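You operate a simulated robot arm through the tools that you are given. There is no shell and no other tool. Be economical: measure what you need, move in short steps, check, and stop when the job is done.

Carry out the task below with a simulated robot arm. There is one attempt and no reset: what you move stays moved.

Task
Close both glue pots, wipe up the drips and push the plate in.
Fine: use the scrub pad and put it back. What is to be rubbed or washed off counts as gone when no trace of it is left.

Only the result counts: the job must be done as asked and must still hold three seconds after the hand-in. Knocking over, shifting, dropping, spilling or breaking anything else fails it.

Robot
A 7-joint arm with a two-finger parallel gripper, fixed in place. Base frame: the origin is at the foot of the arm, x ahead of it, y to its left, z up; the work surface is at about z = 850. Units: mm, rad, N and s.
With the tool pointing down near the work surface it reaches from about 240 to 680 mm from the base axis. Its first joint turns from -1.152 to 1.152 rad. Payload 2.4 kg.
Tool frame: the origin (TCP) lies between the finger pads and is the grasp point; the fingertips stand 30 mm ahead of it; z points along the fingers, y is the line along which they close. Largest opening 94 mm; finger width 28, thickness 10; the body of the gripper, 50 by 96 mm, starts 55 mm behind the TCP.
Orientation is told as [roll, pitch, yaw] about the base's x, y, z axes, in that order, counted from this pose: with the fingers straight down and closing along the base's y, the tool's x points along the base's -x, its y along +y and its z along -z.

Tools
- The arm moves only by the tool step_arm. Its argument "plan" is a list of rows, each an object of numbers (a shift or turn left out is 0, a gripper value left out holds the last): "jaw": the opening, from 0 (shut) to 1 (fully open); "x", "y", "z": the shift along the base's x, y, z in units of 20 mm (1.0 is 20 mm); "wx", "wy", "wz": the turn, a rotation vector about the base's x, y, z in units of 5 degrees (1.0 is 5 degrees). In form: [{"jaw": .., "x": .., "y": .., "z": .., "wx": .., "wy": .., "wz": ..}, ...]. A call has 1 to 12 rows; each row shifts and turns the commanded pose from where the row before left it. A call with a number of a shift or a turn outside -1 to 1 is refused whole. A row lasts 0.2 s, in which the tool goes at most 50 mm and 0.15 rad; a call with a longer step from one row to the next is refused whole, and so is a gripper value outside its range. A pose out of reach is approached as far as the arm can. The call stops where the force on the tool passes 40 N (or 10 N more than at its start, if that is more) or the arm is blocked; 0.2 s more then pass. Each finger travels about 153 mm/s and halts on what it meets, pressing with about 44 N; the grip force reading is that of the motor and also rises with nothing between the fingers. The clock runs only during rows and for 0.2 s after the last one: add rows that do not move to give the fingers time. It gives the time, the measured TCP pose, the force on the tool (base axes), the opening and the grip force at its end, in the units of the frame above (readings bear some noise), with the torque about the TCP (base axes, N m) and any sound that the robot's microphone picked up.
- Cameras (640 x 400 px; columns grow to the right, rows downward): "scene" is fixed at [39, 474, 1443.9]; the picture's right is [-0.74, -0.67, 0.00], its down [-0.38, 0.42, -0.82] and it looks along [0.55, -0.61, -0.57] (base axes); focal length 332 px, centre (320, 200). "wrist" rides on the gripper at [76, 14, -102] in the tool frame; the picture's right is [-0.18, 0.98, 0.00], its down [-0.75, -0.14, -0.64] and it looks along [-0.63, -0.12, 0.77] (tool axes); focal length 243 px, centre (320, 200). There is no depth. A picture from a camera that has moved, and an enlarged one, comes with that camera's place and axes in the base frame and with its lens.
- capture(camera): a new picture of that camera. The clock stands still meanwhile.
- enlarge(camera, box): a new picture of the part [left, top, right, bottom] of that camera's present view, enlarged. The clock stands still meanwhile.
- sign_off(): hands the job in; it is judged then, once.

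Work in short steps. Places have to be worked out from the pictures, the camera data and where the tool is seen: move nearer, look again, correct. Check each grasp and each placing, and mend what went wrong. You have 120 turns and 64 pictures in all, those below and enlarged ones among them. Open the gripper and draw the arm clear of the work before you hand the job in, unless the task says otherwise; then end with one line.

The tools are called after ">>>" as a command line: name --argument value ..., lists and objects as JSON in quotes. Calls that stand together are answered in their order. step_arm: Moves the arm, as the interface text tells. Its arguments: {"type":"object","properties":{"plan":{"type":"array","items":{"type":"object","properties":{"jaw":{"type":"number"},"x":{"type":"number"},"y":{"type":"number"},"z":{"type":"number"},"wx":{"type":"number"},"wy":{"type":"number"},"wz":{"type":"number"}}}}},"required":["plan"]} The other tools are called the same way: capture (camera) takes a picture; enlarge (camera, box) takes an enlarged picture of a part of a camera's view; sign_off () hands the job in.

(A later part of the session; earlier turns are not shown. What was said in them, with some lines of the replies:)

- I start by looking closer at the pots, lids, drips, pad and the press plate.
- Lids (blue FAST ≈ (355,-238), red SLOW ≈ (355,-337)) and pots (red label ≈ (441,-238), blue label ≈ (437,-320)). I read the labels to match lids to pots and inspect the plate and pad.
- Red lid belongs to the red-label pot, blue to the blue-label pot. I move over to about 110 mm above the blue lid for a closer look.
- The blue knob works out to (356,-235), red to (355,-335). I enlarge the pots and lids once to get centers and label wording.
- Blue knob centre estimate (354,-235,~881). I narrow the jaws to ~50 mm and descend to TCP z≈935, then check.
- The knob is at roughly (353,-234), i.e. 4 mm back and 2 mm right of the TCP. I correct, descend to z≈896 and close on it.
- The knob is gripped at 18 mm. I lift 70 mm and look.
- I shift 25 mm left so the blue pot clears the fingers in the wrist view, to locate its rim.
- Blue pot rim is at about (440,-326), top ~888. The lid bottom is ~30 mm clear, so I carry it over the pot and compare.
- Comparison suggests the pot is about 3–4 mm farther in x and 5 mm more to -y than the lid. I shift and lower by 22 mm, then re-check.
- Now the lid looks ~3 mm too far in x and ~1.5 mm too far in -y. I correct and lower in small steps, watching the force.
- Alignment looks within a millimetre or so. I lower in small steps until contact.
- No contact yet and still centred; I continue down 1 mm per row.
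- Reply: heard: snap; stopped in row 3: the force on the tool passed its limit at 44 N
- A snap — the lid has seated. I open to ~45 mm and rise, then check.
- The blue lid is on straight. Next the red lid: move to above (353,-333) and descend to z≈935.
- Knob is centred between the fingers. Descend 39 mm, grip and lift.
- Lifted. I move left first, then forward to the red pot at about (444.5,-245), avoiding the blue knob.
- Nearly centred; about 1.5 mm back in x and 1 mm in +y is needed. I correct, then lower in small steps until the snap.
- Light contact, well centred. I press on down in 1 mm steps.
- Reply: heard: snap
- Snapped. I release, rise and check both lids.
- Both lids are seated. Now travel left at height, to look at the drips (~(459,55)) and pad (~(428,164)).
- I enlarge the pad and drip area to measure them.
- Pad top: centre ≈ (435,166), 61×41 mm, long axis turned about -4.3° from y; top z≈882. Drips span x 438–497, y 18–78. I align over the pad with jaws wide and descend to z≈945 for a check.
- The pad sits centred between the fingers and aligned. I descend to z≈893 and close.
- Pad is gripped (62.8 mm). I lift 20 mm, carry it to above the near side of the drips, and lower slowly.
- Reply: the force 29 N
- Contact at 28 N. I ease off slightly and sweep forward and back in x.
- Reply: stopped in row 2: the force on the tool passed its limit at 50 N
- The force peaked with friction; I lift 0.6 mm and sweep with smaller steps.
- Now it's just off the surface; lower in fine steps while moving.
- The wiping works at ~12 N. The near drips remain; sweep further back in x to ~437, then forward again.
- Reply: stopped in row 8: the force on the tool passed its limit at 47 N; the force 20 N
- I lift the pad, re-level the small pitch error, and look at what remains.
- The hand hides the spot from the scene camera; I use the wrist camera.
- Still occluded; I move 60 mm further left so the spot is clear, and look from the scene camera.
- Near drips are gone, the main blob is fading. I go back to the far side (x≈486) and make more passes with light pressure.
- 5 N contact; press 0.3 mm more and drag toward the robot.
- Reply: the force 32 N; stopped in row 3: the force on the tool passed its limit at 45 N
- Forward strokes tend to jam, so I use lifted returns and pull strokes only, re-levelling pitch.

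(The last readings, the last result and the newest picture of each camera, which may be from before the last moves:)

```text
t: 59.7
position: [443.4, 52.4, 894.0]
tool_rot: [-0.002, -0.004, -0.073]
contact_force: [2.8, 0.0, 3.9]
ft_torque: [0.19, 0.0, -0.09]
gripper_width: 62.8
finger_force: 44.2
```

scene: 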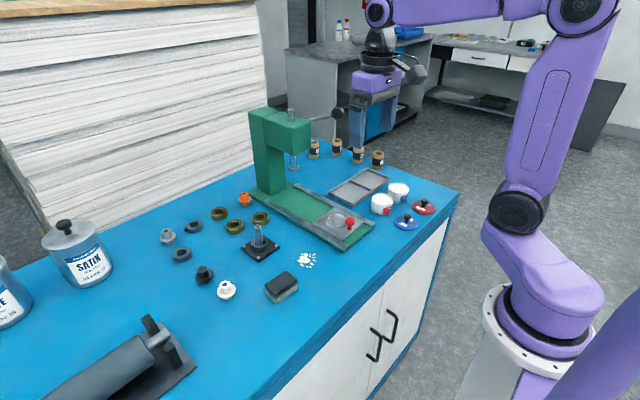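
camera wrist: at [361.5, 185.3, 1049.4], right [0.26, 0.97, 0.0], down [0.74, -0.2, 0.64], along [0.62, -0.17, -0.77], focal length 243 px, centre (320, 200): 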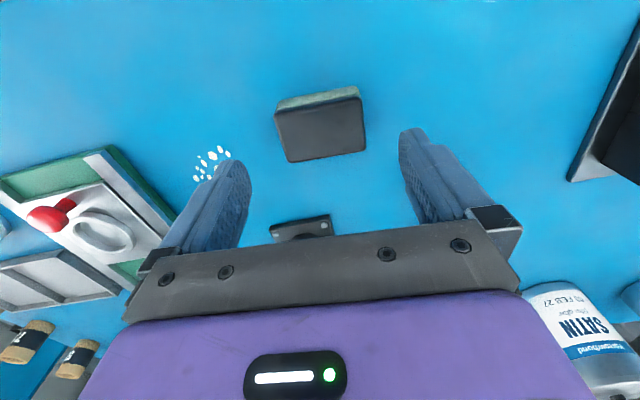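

Light contact only (4 N) and on the +y edge; correct the small roll and repeat pull strokes a bit firmer.

>>> step_arm --plan '[{"z": 0.4, "wx": 0.05}, {"x": 1}, {"x": 1, "y": -0.3}, {"x": 0.3, "z": -0.35}, {"z": -0.08}, {"x": -0.25}, {"x": -0.25}, {"x": -0.25}, {"x": -0.25}, {"x": -0.25}, {"x": -0.25}, {"x": -0.25}]'

>>> step_arm --plan '[{"x": -0.25}, {"x": -0.25}, {"z": 0.4}, {"x": 1}, {"x": 1, "y": 0.15}, {"x": 0.3, "z": -0.35}, {"z": -0.06}, {"x": -0.25}, {"x": -0.25}, {"x": -0.25}, {"x": -0.25}, {"x": -0.25}]'

>>> step_arm --plan '[{"x": -0.25}, {"x": -0.25}, {"x": -0.25}, {"x": -0.25}, {"z": 0.8}, {"z": 1}, {"x": -1}, {"y": 1, "x": -1}, {"y": 1}, {"y": 1}, {"y": 1}, {"y": 1}]'

>>> step_arm --plan '[{"y": 1}, {"y": 0.5}, {}]'

>>> capture --camera "wrist"

```text
t: 62.3
position: [453.9, 45.7, 893.9]
tool_rot: [0.0, -0.001, -0.073]
contact_force: [8.6, -0.8, 16.1]
ft_torque: [-0.07, -0.04, 0.0]
gripper_width: 62.5
finger_force: 44.7
```

```text
t: 64.9
position: [465.2, 50.1, 892.6]
tool_rot: [0.001, -0.008, -0.074]
contact_force: [12.6, -0.3, 25.0]
ft_torque: [-0.13, -0.03, 0.05]
gripper_width: 62.9
finger_force: 43.9
```

```text
t: 67.5
position: [404.4, 148.8, 927.5]
tool_rot: [-0.001, 0.0, -0.075]
contact_force: [-0.5, 0.2, -0.9]
ft_torque: [-0.03, -0.04, -0.01]
gripper_width: 62.8
finger_force: 43.2
```

```text
t: 68.3
position: [404.0, 178.8, 927.7]
tool_rot: [-0.001, -0.002, -0.075]
contact_force: [-0.3, -0.5, -0.9]
ft_torque: [0.03, 0.0, -0.01]
gripper_width: 62.7
finger_force: 44.3
```

```text
26 pictures are left
camera wrist: at [330.1, 199.5, 1030.1], right [0.25, 0.97, 0.0], down [0.74, -0.2, 0.64], along [0.62, -0.16, -0.77], focal length 243 px, centre (320, 200)
```

wrist: 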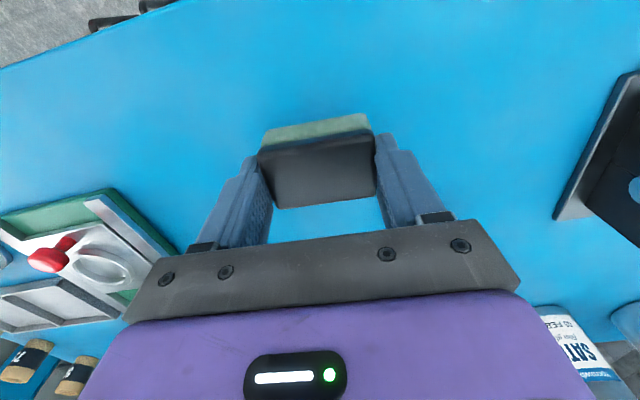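

Nothing is visible so far, but the finger hides part. I move further left and raise for a clean close look.

>>> step_arm --plan '[{"y": 1, "z": 1}, {"y": 1, "z": 1}, {"y": 1, "z": 1}, {"y": 1}, {}]'

>>> enlarge --camera "scene" --box '[264, 225, 360, 285]'

>>> enlarge --camera "wrist" --box '[130, 110, 270, 240]'

```text
t: 69.5
position: [404.0, 257.1, 990.0]
tool_rot: [-0.001, -0.001, -0.073]
contact_force: [-0.5, 0.6, -0.7]
ft_torque: [0.0, -0.02, 0.02]
gripper_width: 62.9
finger_force: 43.9
```

```text
6.67 times, centred on (312, 255) of scene
camera zoom: at [39.0, 474.0, 1443.9], right [-0.74, -0.67, 0.0], down [-0.38, 0.42, -0.82], along [0.55, -0.61, -0.57], focal length 2212 px, centre (373, -167)
```

zoom: 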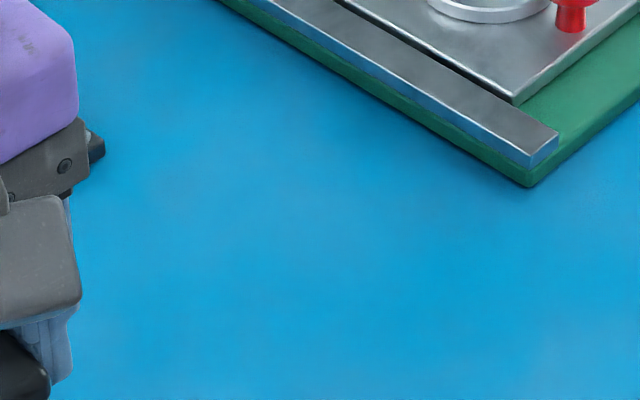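

```text
3.08 times, centred on (200, 175) of wrist
camera zoom: at [329.7, 278.8, 1090.9], right [0.25, 0.97, 0.0], down [0.74, -0.2, 0.64], along [0.62, -0.16, -0.77], focal length 746 px, centre (689, 277)
```

zoom: 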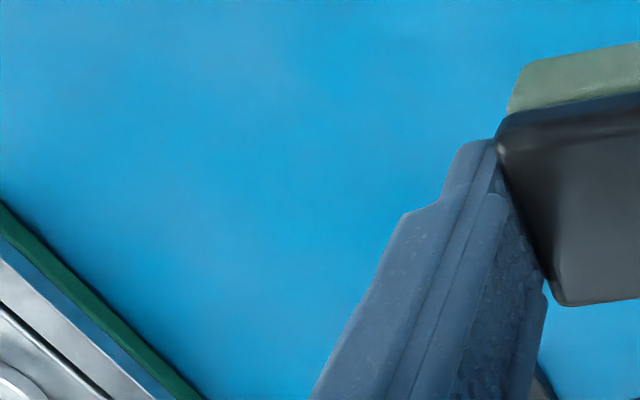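

It looks clean; I check once more at high zoom for faint traces.

>>> enlarge --camera "scene" --box '[284, 238, 340, 275]'

```text
10.81 times, centred on (312, 256) of scene
camera zoom: at [39.0, 474.0, 1443.9], right [-0.74, -0.67, 0.0], down [-0.38, 0.42, -0.82], along [0.55, -0.61, -0.57], focal length 3587 px, centre (406, -411)
```

zoom: 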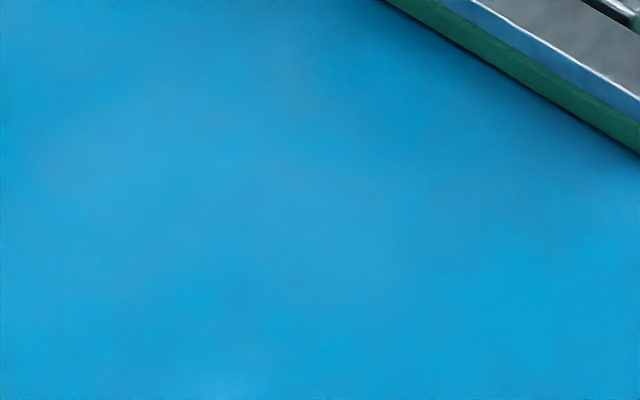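

Clean. Now I return the pad to its original place (435,166), approaching from above.

>>> step_arm --plan '[{"y": -1, "x": 0.5}, {"y": -1, "x": 0.5}, {"y": -1, "x": 0.55}, {"y": -1}, {"y": -0.55}, {"z": -1}, {"z": -1}, {"z": -1}, {"z": -1}, {"z": -0.6}, {}]'

>>> step_arm --plan '[{"z": -0.08}, {"z": -0.05}, {}]'

```text
t: 71.9
position: [437.2, 168.6, 898.1]
tool_rot: [-0.001, -0.002, -0.074]
contact_force: [0.0, -0.1, 0.0]
ft_torque: [0.01, 0.03, -0.01]
gripper_width: 62.8
finger_force: 44.1
```

```text
t: 72.7
position: [435.7, 168.1, 895.1]
tool_rot: [-0.001, -0.001, -0.073]
contact_force: [-0.5, -0.1, -1.5]
ft_torque: [-0.01, 0.02, 0.01]
gripper_width: 62.6
finger_force: 43.9
```

Slightly adjust y by -1.5 mm and set it down.

>>> step_arm --plan '[{"y": -0.08, "z": -0.03}, {"z": -0.03}, {}]'

```text
t: 73.5
position: [435.5, 167.8, 892.0]
tool_rot: [-0.001, -0.001, -0.074]
contact_force: [-1.9, 0.5, 4.9]
ft_torque: [0.04, 0.12, -0.01]
gripper_width: 62.8
finger_force: 43.7
```

The pad touches the bench (5 N). I open and rise, then check.

>>> step_arm --plan '[{"jaw": 0.9}, {}, {}, {"z": 1}, {"z": 1}, {"z": 1}, {"z": 1}, {"z": 1}, {"z": 1}, {}]'

>>> enlarge --camera "wrist" --box '[220, 60, 440, 200]'

```text
t: 75.7
position: [434.7, 165.9, 1014.2]
tool_rot: [0.0, -0.001, -0.073]
contact_force: [-0.3, 0.0, -0.2]
ft_torque: [-0.01, -0.01, -0.01]
gripper_width: 84.9
finger_force: 0.0
```

```text
2.86 times, centred on (330, 130) of wrist
camera zoom: at [361.0, 186.7, 1115.7], right [0.26, 0.97, 0.0], down [0.74, -0.2, 0.64], along [0.62, -0.16, -0.77], focal length 693 px, centre (291, 400)
```

zoom: 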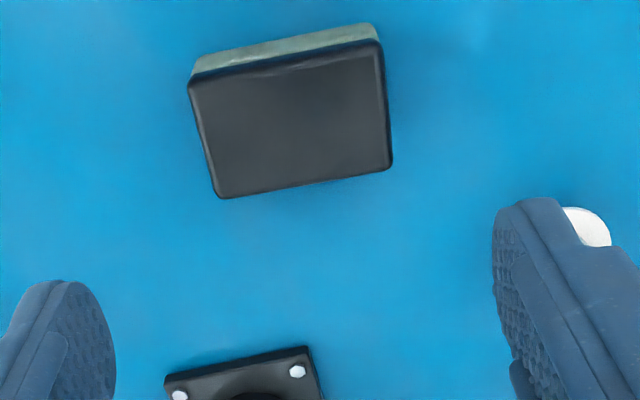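

The pad is back. Now the plate: straighten the tool and move to see the slide from (385,-75,1050).

>>> step_arm --plan '[{"y": -1, "x": -0.5, "z": 0.5, "wz": 0.84}, {"y": -1, "x": -0.5, "z": 0.5}, {"y": -1, "x": -0.5, "z": 0.5}, {"y": -1, "x": -0.5, "z": 0.5}, {"y": -1, "x": -0.5}, {"y": -1}, {"y": -1}, {"y": -1}, {"y": -1}, {"y": -1}, {"y": -1}, {"y": -1}]'

>>> capture --camera "wrist"

```text
t: 78.3
position: [386.2, -74.3, 1051.2]
tool_rot: [0.0, 0.003, 0.002]
contact_force: [-0.2, 0.0, -0.2]
ft_torque: [-0.03, 0.01, -0.01]
gripper_width: 84.4
finger_force: 0.0
```

```text
21 pictures are left
camera wrist: at [311.4, -60.0, 1153.0], right [0.18, 0.98, 0.0], down [0.75, -0.14, 0.64], along [0.63, -0.12, -0.77], focal length 243 px, centre (320, 200)
```

wrist: 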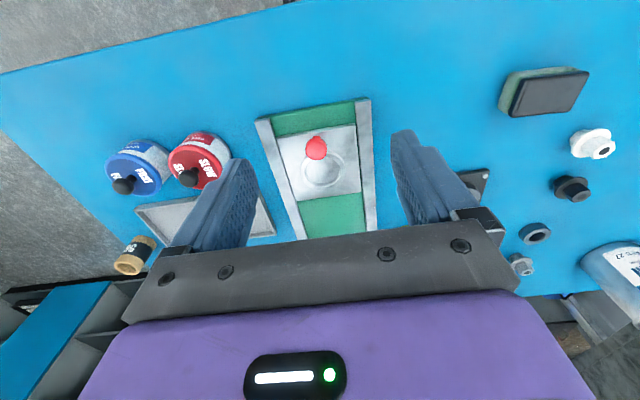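

>>> enlarge --camera "wrist" --box '[240, 85, 400, 245]'

>>> enlarge --camera "scene" --box '[240, 100, 390, 250]'

```text
2.50 times, centred on (320, 165) of wrist
camera zoom: at [311.4, -60.0, 1153.0], right [0.18, 0.98, 0.0], down [0.75, -0.14, 0.64], along [0.63, -0.12, -0.77], focal length 606 px, centre (320, 288)
```

zoom: 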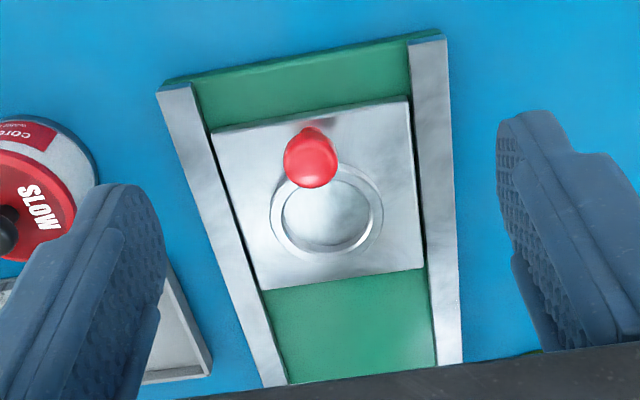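

```text
2.67 times, centred on (315, 175) of scene
camera zoom: at [39.0, 474.0, 1443.9], right [-0.74, -0.67, 0.0], down [-0.38, 0.42, -0.82], along [0.55, -0.61, -0.57], focal length 885 px, centre (333, 267)
```

zoom: 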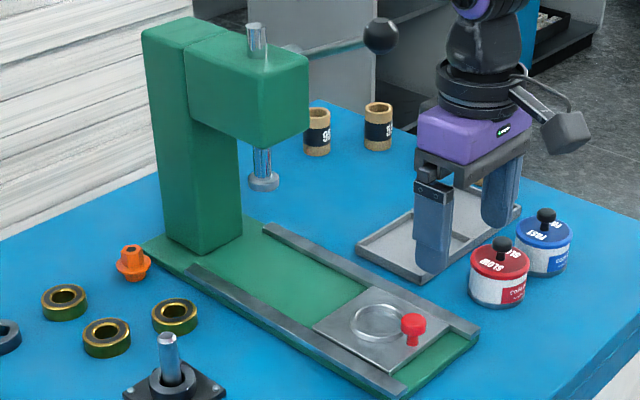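

The slide runs along x (plate x≈436–542, y≈-140…-41, knob at ≈(443,-90), ball z≈890), while the press head front is ≈x 605. To keep the hand clear of the head I tilt the tool 35° with fingers forward, close the jaws and approach behind the knob.

>>> step_arm --plan '[{"jaw": 0, "y": -0.8, "wy": -1}, {"wy": -1}, {"wy": -1}, {"wy": -1}, {"wy": -1}, {"wy": -1}, {"wy": -1}, {"z": -1}, {"z": -1}, {"z": -1}, {"z": -1}, {}]'

>>> capture --camera "wrist"

```text
t: 80.9
position: [387.5, -78.8, 987.0]
tool_rot: [0.063, -0.603, -0.006]
contact_force: [0.1, -0.3, -0.6]
ft_torque: [0.03, 0.05, -0.01]
gripper_width: 0.0
finger_force: 32.9
out of reach, approached as far as the arm can: row 8, 9, 10
```

```text
18 pictures are left
camera wrist: at [266.2, -69.0, 1028.2], right [0.12, 0.98, 0.15], down [0.26, -0.18, 0.95], along [0.96, -0.08, -0.28], focal length 243 px, centre (320, 200)
```

wrist: 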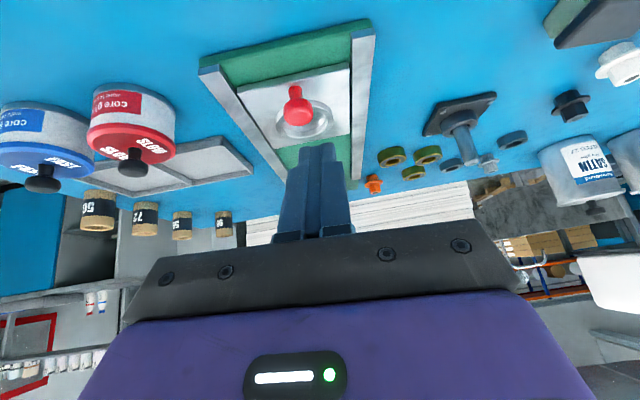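

The steep tilt isn't reachable this close in; I reduce to 15° here and will tilt more as I push outward.

>>> step_arm --plan '[{"z": 0.5, "wy": 1}, {"wy": 1}, {"wy": 1}, {"wy": 1}, {}, {}]'

```text
t: 82.3
position: [385.5, -78.2, 998.3]
tool_rot: [0.062, -0.251, -0.003]
contact_force: [-0.4, -0.3, -0.4]
ft_torque: [-0.02, 0.02, -0.02]
gripper_width: 0.0
finger_force: 33.1
```

Correct the roll and y, then descend to z≈925.

>>> step_arm --plan '[{"wx": -0.72, "y": -0.6}, {"z": -1}, {"z": -1}, {"z": -1}, {"z": -0.7}, {}]'

>>> enlarge --camera "scene" --box '[310, 170, 406, 250]'

```text
t: 83.7
position: [387.2, -89.5, 924.8]
tool_rot: [-0.006, -0.252, 0.014]
contact_force: [-0.7, -0.2, 0.1]
ft_torque: [-0.02, 0.0, 0.02]
gripper_width: 0.1
finger_force: 33.0
```

```text
5.00 times, centred on (358, 210) of scene
camera zoom: at [39.0, 474.0, 1443.9], right [-0.74, -0.67, 0.0], down [-0.38, 0.42, -0.82], along [0.55, -0.61, -0.57], focal length 1659 px, centre (130, 150)
```

zoom: 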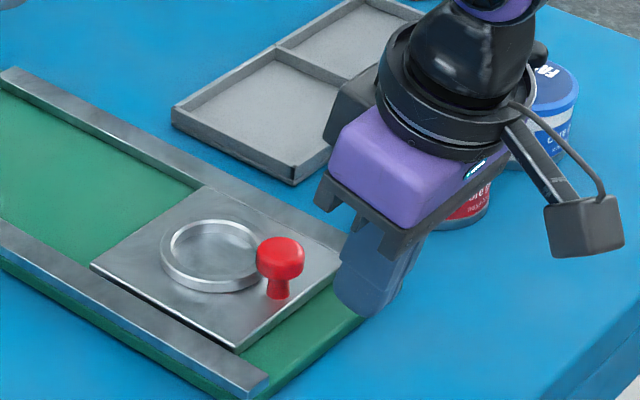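

The fingers are lined up behind the knob. Descend to 912 and move forward gently to contact.

>>> step_arm --plan '[{"z": -0.65}, {"x": 0.4}, {"x": 0.4}, {"x": 0.3}, {"x": 0.3}, {}]'

>>> enlarge --camera "scene" --box '[310, 170, 406, 250]'

```text
t: 85.1
position: [414.5, -89.4, 911.5]
tool_rot: [-0.005, -0.253, 0.012]
contact_force: [-1.3, 0.4, -1.2]
ft_torque: [0.02, 0.04, 0.02]
gripper_width: 0.0
finger_force: 33.2
```

```text
5.00 times, centred on (358, 210) of scene
camera zoom: at [39.0, 474.0, 1443.9], right [-0.74, -0.67, 0.0], down [-0.38, 0.42, -0.82], along [0.55, -0.61, -0.57], focal length 1659 px, centre (130, 150)
```

zoom: 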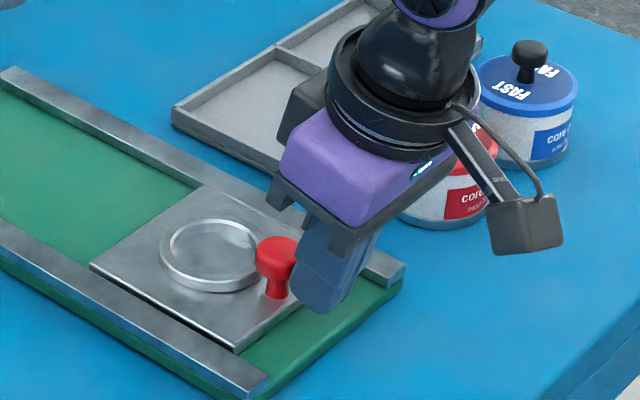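

At contact now. Push forward 40 mm, beginning to tilt.

>>> step_arm --plan '[{"x": 0.3}, {"x": 0.3}, {"x": 0.3}, {"x": 0.3, "wy": -0.3, "z": -0.03}, {"x": 0.3, "wy": -0.3, "z": -0.03}, {"x": 0.3, "wy": -0.3, "z": -0.03}, {"x": 0.3, "wy": -0.3, "z": -0.03}, {}]'

>>> enlarge --camera "scene" --box '[260, 130, 388, 250]'

```text
t: 86.9
position: [456.4, -89.4, 908.8]
tool_rot: [-0.004, -0.36, 0.013]
contact_force: [-1.3, 1.1, 0.3]
ft_torque: [0.03, 0.02, 0.01]
gripper_width: 0.0
finger_force: 33.3
```

```text
3.33 times, centred on (324, 190) of scene
camera zoom: at [39.0, 474.0, 1443.9], right [-0.74, -0.67, 0.0], down [-0.38, 0.42, -0.82], along [0.55, -0.61, -0.57], focal length 1106 px, centre (307, 233)
```

zoom: 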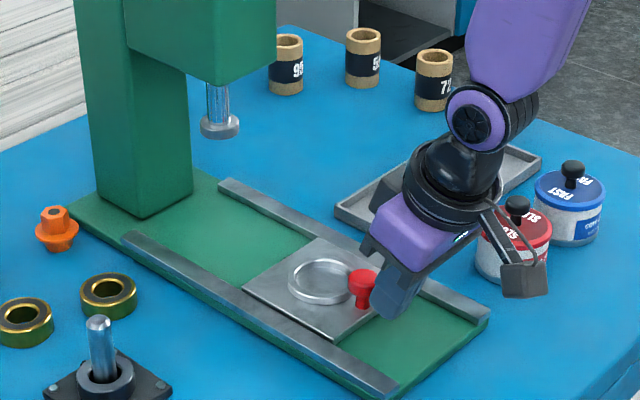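

The plate slides nicely. Continue 60 mm with the remaining tilt.

>>> step_arm --plan '[{"x": 0.3, "wy": -0.3, "z": -0.03}, {"x": 0.3, "wy": -0.3, "z": -0.03}, {"x": 0.3, "wy": -0.3, "z": -0.03}, {"x": 0.3, "wy": -0.3, "z": -0.02}, {"x": 0.3, "wy": -0.3, "z": -0.02}, {"x": 0.3, "wy": -0.3}, {"x": 0.3}, {"x": 0.3}, {"x": 0.3}, {"x": 0.3}, {}]'

>>> enlarge --camera "scene" --box '[260, 130, 388, 250]'

```text
t: 89.3
position: [516.2, -89.6, 907.0]
tool_rot: [-0.006, -0.515, 0.013]
contact_force: [-0.6, 0.2, -1.2]
ft_torque: [0.0, 0.03, -0.03]
gripper_width: 0.1
finger_force: 32.9
```

```text
3.33 times, centred on (324, 190) of scene
camera zoom: at [39.0, 474.0, 1443.9], right [-0.74, -0.67, 0.0], down [-0.38, 0.42, -0.82], along [0.55, -0.61, -0.57], focal length 1106 px, centre (307, 233)
```

zoom: 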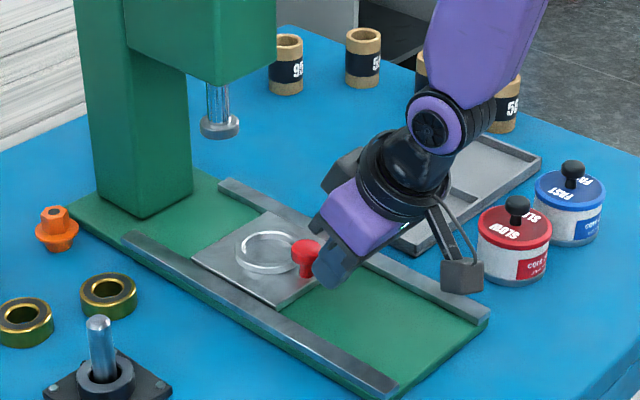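

Good clearance to the press head. Push another 40 mm in 5 mm rows, watching the force.

>>> step_arm --plan '[{"x": 0.25}, {"x": 0.25}, {"x": 0.25}, {"x": 0.25}, {"x": 0.25}, {"x": 0.25}, {"x": 0.25}, {"x": 0.25}, {}]'

>>> enlarge --camera "scene" --box '[260, 130, 388, 250]'

```text
t: 91.3
position: [556.6, -91.4, 908.3]
tool_rot: [-0.006, -0.516, 0.011]
contact_force: [-0.4, 0.3, -0.3]
ft_torque: [0.0, -0.02, -0.01]
gripper_width: 0.0
finger_force: 33.1
```

```text
3.33 times, centred on (324, 190) of scene
camera zoom: at [39.0, 474.0, 1443.9], right [-0.74, -0.67, 0.0], down [-0.38, 0.42, -0.82], along [0.55, -0.61, -0.57], focal length 1106 px, centre (307, 233)
```

zoom: 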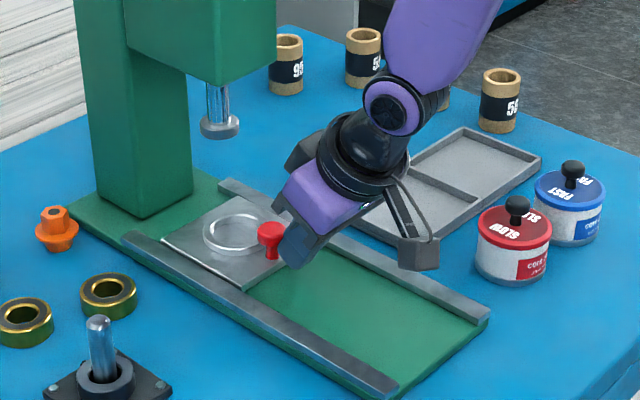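

The ring nears the spindle; plate still free. Continue 3 mm at a time until a stop.

>>> step_arm --plan '[{"x": 0.15}, {"x": 0.15}, {"x": 0.15}, {"x": 0.15}, {}]'

```text
t: 92.5
position: [568.2, -90.8, 906.3]
tool_rot: [-0.008, -0.515, 0.012]
contact_force: [-0.7, 0.1, 0.7]
ft_torque: [-0.03, 0.0, -0.01]
gripper_width: 0.1
finger_force: 32.9
```

>>> step_arm --plan '[{"x": 0.15}, {"x": 0.15}, {"x": 0.15}, {}]'

>>> enlarge --camera "scene" --box '[268, 140, 364, 230]'

```text
t: 93.5
position: [574.8, -90.7, 904.8]
tool_rot: [-0.008, -0.506, 0.01]
contact_force: [-16.7, 1.1, -6.4]
ft_torque: [-0.01, 0.34, -0.02]
gripper_width: 0.0
finger_force: 32.5
```

```text
4.44 times, centred on (316, 185) of scene
camera zoom: at [38.7, 474.0, 1443.9], right [-0.74, -0.67, 0.0], down [-0.38, 0.42, -0.82], along [0.55, -0.61, -0.57], focal length 1474 px, centre (338, 267)
```

zoom: 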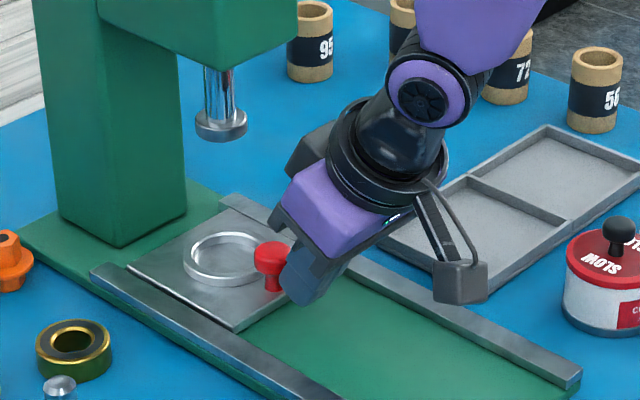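

Reaction of 17 N: it reached a stop with the ring under the spindle. One more small push to confirm it's fully home.

>>> step_arm --plan '[{"x": 0.08}, {}]'

```text
t: 94.1
position: [575.8, -89.8, 905.7]
tool_rot: [-0.006, -0.504, 0.015]
contact_force: [-22.9, -0.1, -4.1]
ft_torque: [0.18, 0.45, 0.12]
gripper_width: 0.0
finger_force: 32.8
```

Firm stop. I back off, rise and straighten clear of the work, then do the final check.

>>> step_arm --plan '[{"x": -0.5}, {"x": -1}, {"x": -1}, {"x": -1, "z": 1}, {"x": -1, "z": 1, "wy": 1}, {"x": -1, "z": 1, "wy": 1}, {"x": -1, "z": 1, "wy": 1}, {"z": 1, "wy": 1}, {"z": 1, "wy": 1}, {"z": 1, "wy": 0.8}, {"jaw": 0.5, "z": 1}, {"z": 1}]'

>>> step_arm --plan '[{"z": 1}, {"z": 1}, {"z": 1}, {"jaw": 1}, {}]'

>>> capture --camera "scene"

>>> enlarge --camera "scene" --box '[250, 130, 420, 310]'

```text
t: 96.7
position: [452.7, -91.6, 1083.6]
tool_rot: [-0.003, -0.008, 0.011]
contact_force: [0.1, -0.5, 0.3]
ft_torque: [0.02, 0.01, 0.0]
gripper_width: 47.3
finger_force: 0.1
out of reach, approached as far as the arm can: row 5
```

```text
t: 97.9
position: [453.5, -91.3, 1144.1]
tool_rot: [-0.003, -0.008, 0.01]
contact_force: [0.4, -0.2, -0.2]
ft_torque: [0.03, 0.0, 0.03]
gripper_width: 93.9
finger_force: 0.1
```

```text
11 pictures are left
```

scene: 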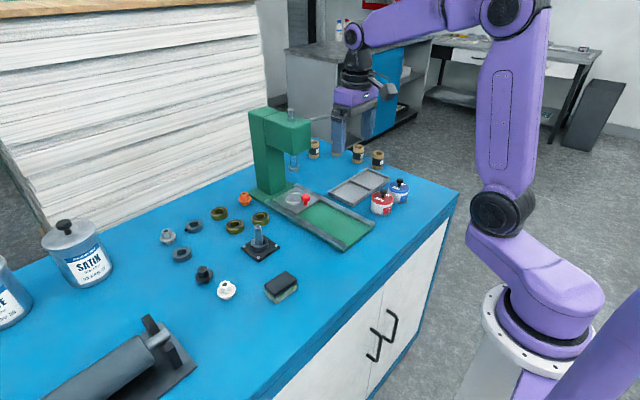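

```text
2.22 times, centred on (335, 220) of scene
camera zoom: at [39.0, 474.0, 1443.9], right [-0.74, -0.67, 0.0], down [-0.38, 0.42, -0.82], along [0.55, -0.61, -0.57], focal length 737 px, centre (287, 156)
```

zoom: 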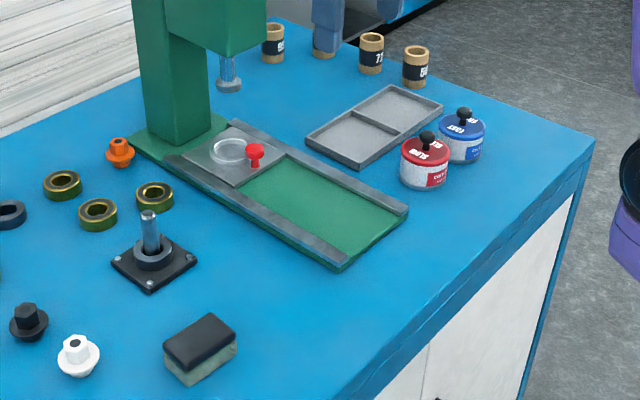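

Everything looks in order; one last comparison of the pad place and drip area with the same zoom as at the start.

>>> enlarge --camera "scene" --box '[256, 245, 336, 305]'

>>> enlarge --camera "scene" --box '[284, 238, 340, 275]'

```text
6.67 times, centred on (296, 275) of scene
camera zoom: at [39.0, 474.0, 1443.9], right [-0.74, -0.67, 0.0], down [-0.38, 0.42, -0.82], along [0.55, -0.61, -0.57], focal length 2212 px, centre (480, -300)
```

zoom: 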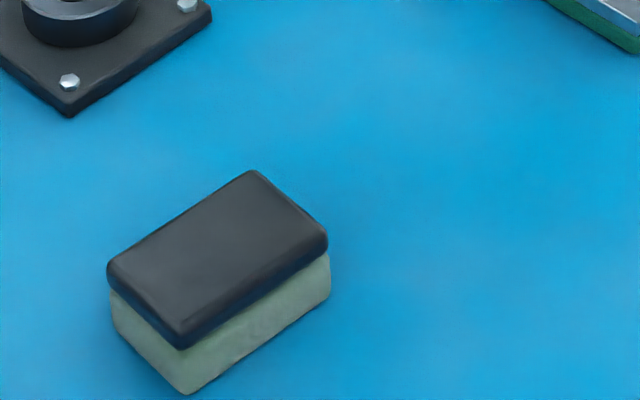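

```text
10.81 times, centred on (312, 256) of scene
camera zoom: at [39.0, 474.0, 1443.9], right [-0.74, -0.67, 0.0], down [-0.38, 0.42, -0.82], along [0.55, -0.61, -0.57], focal length 3587 px, centre (406, -411)
```

zoom: 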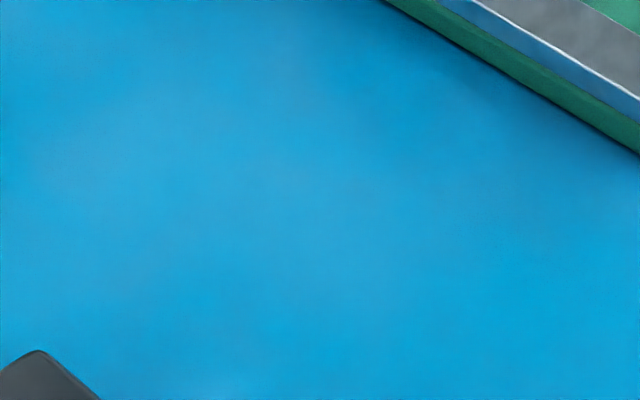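

The pad is back within about 1–2 mm, no trace of the drips is left, both lids are snapped on and the plate is home; I hand in.

>>> sign_off

```text
The job is handed in.
```

Both glue pots are closed with their matching lids, the drips are wiped up with no trace left, the scrub pad is back in its place and the plate is pushed in to its stop.
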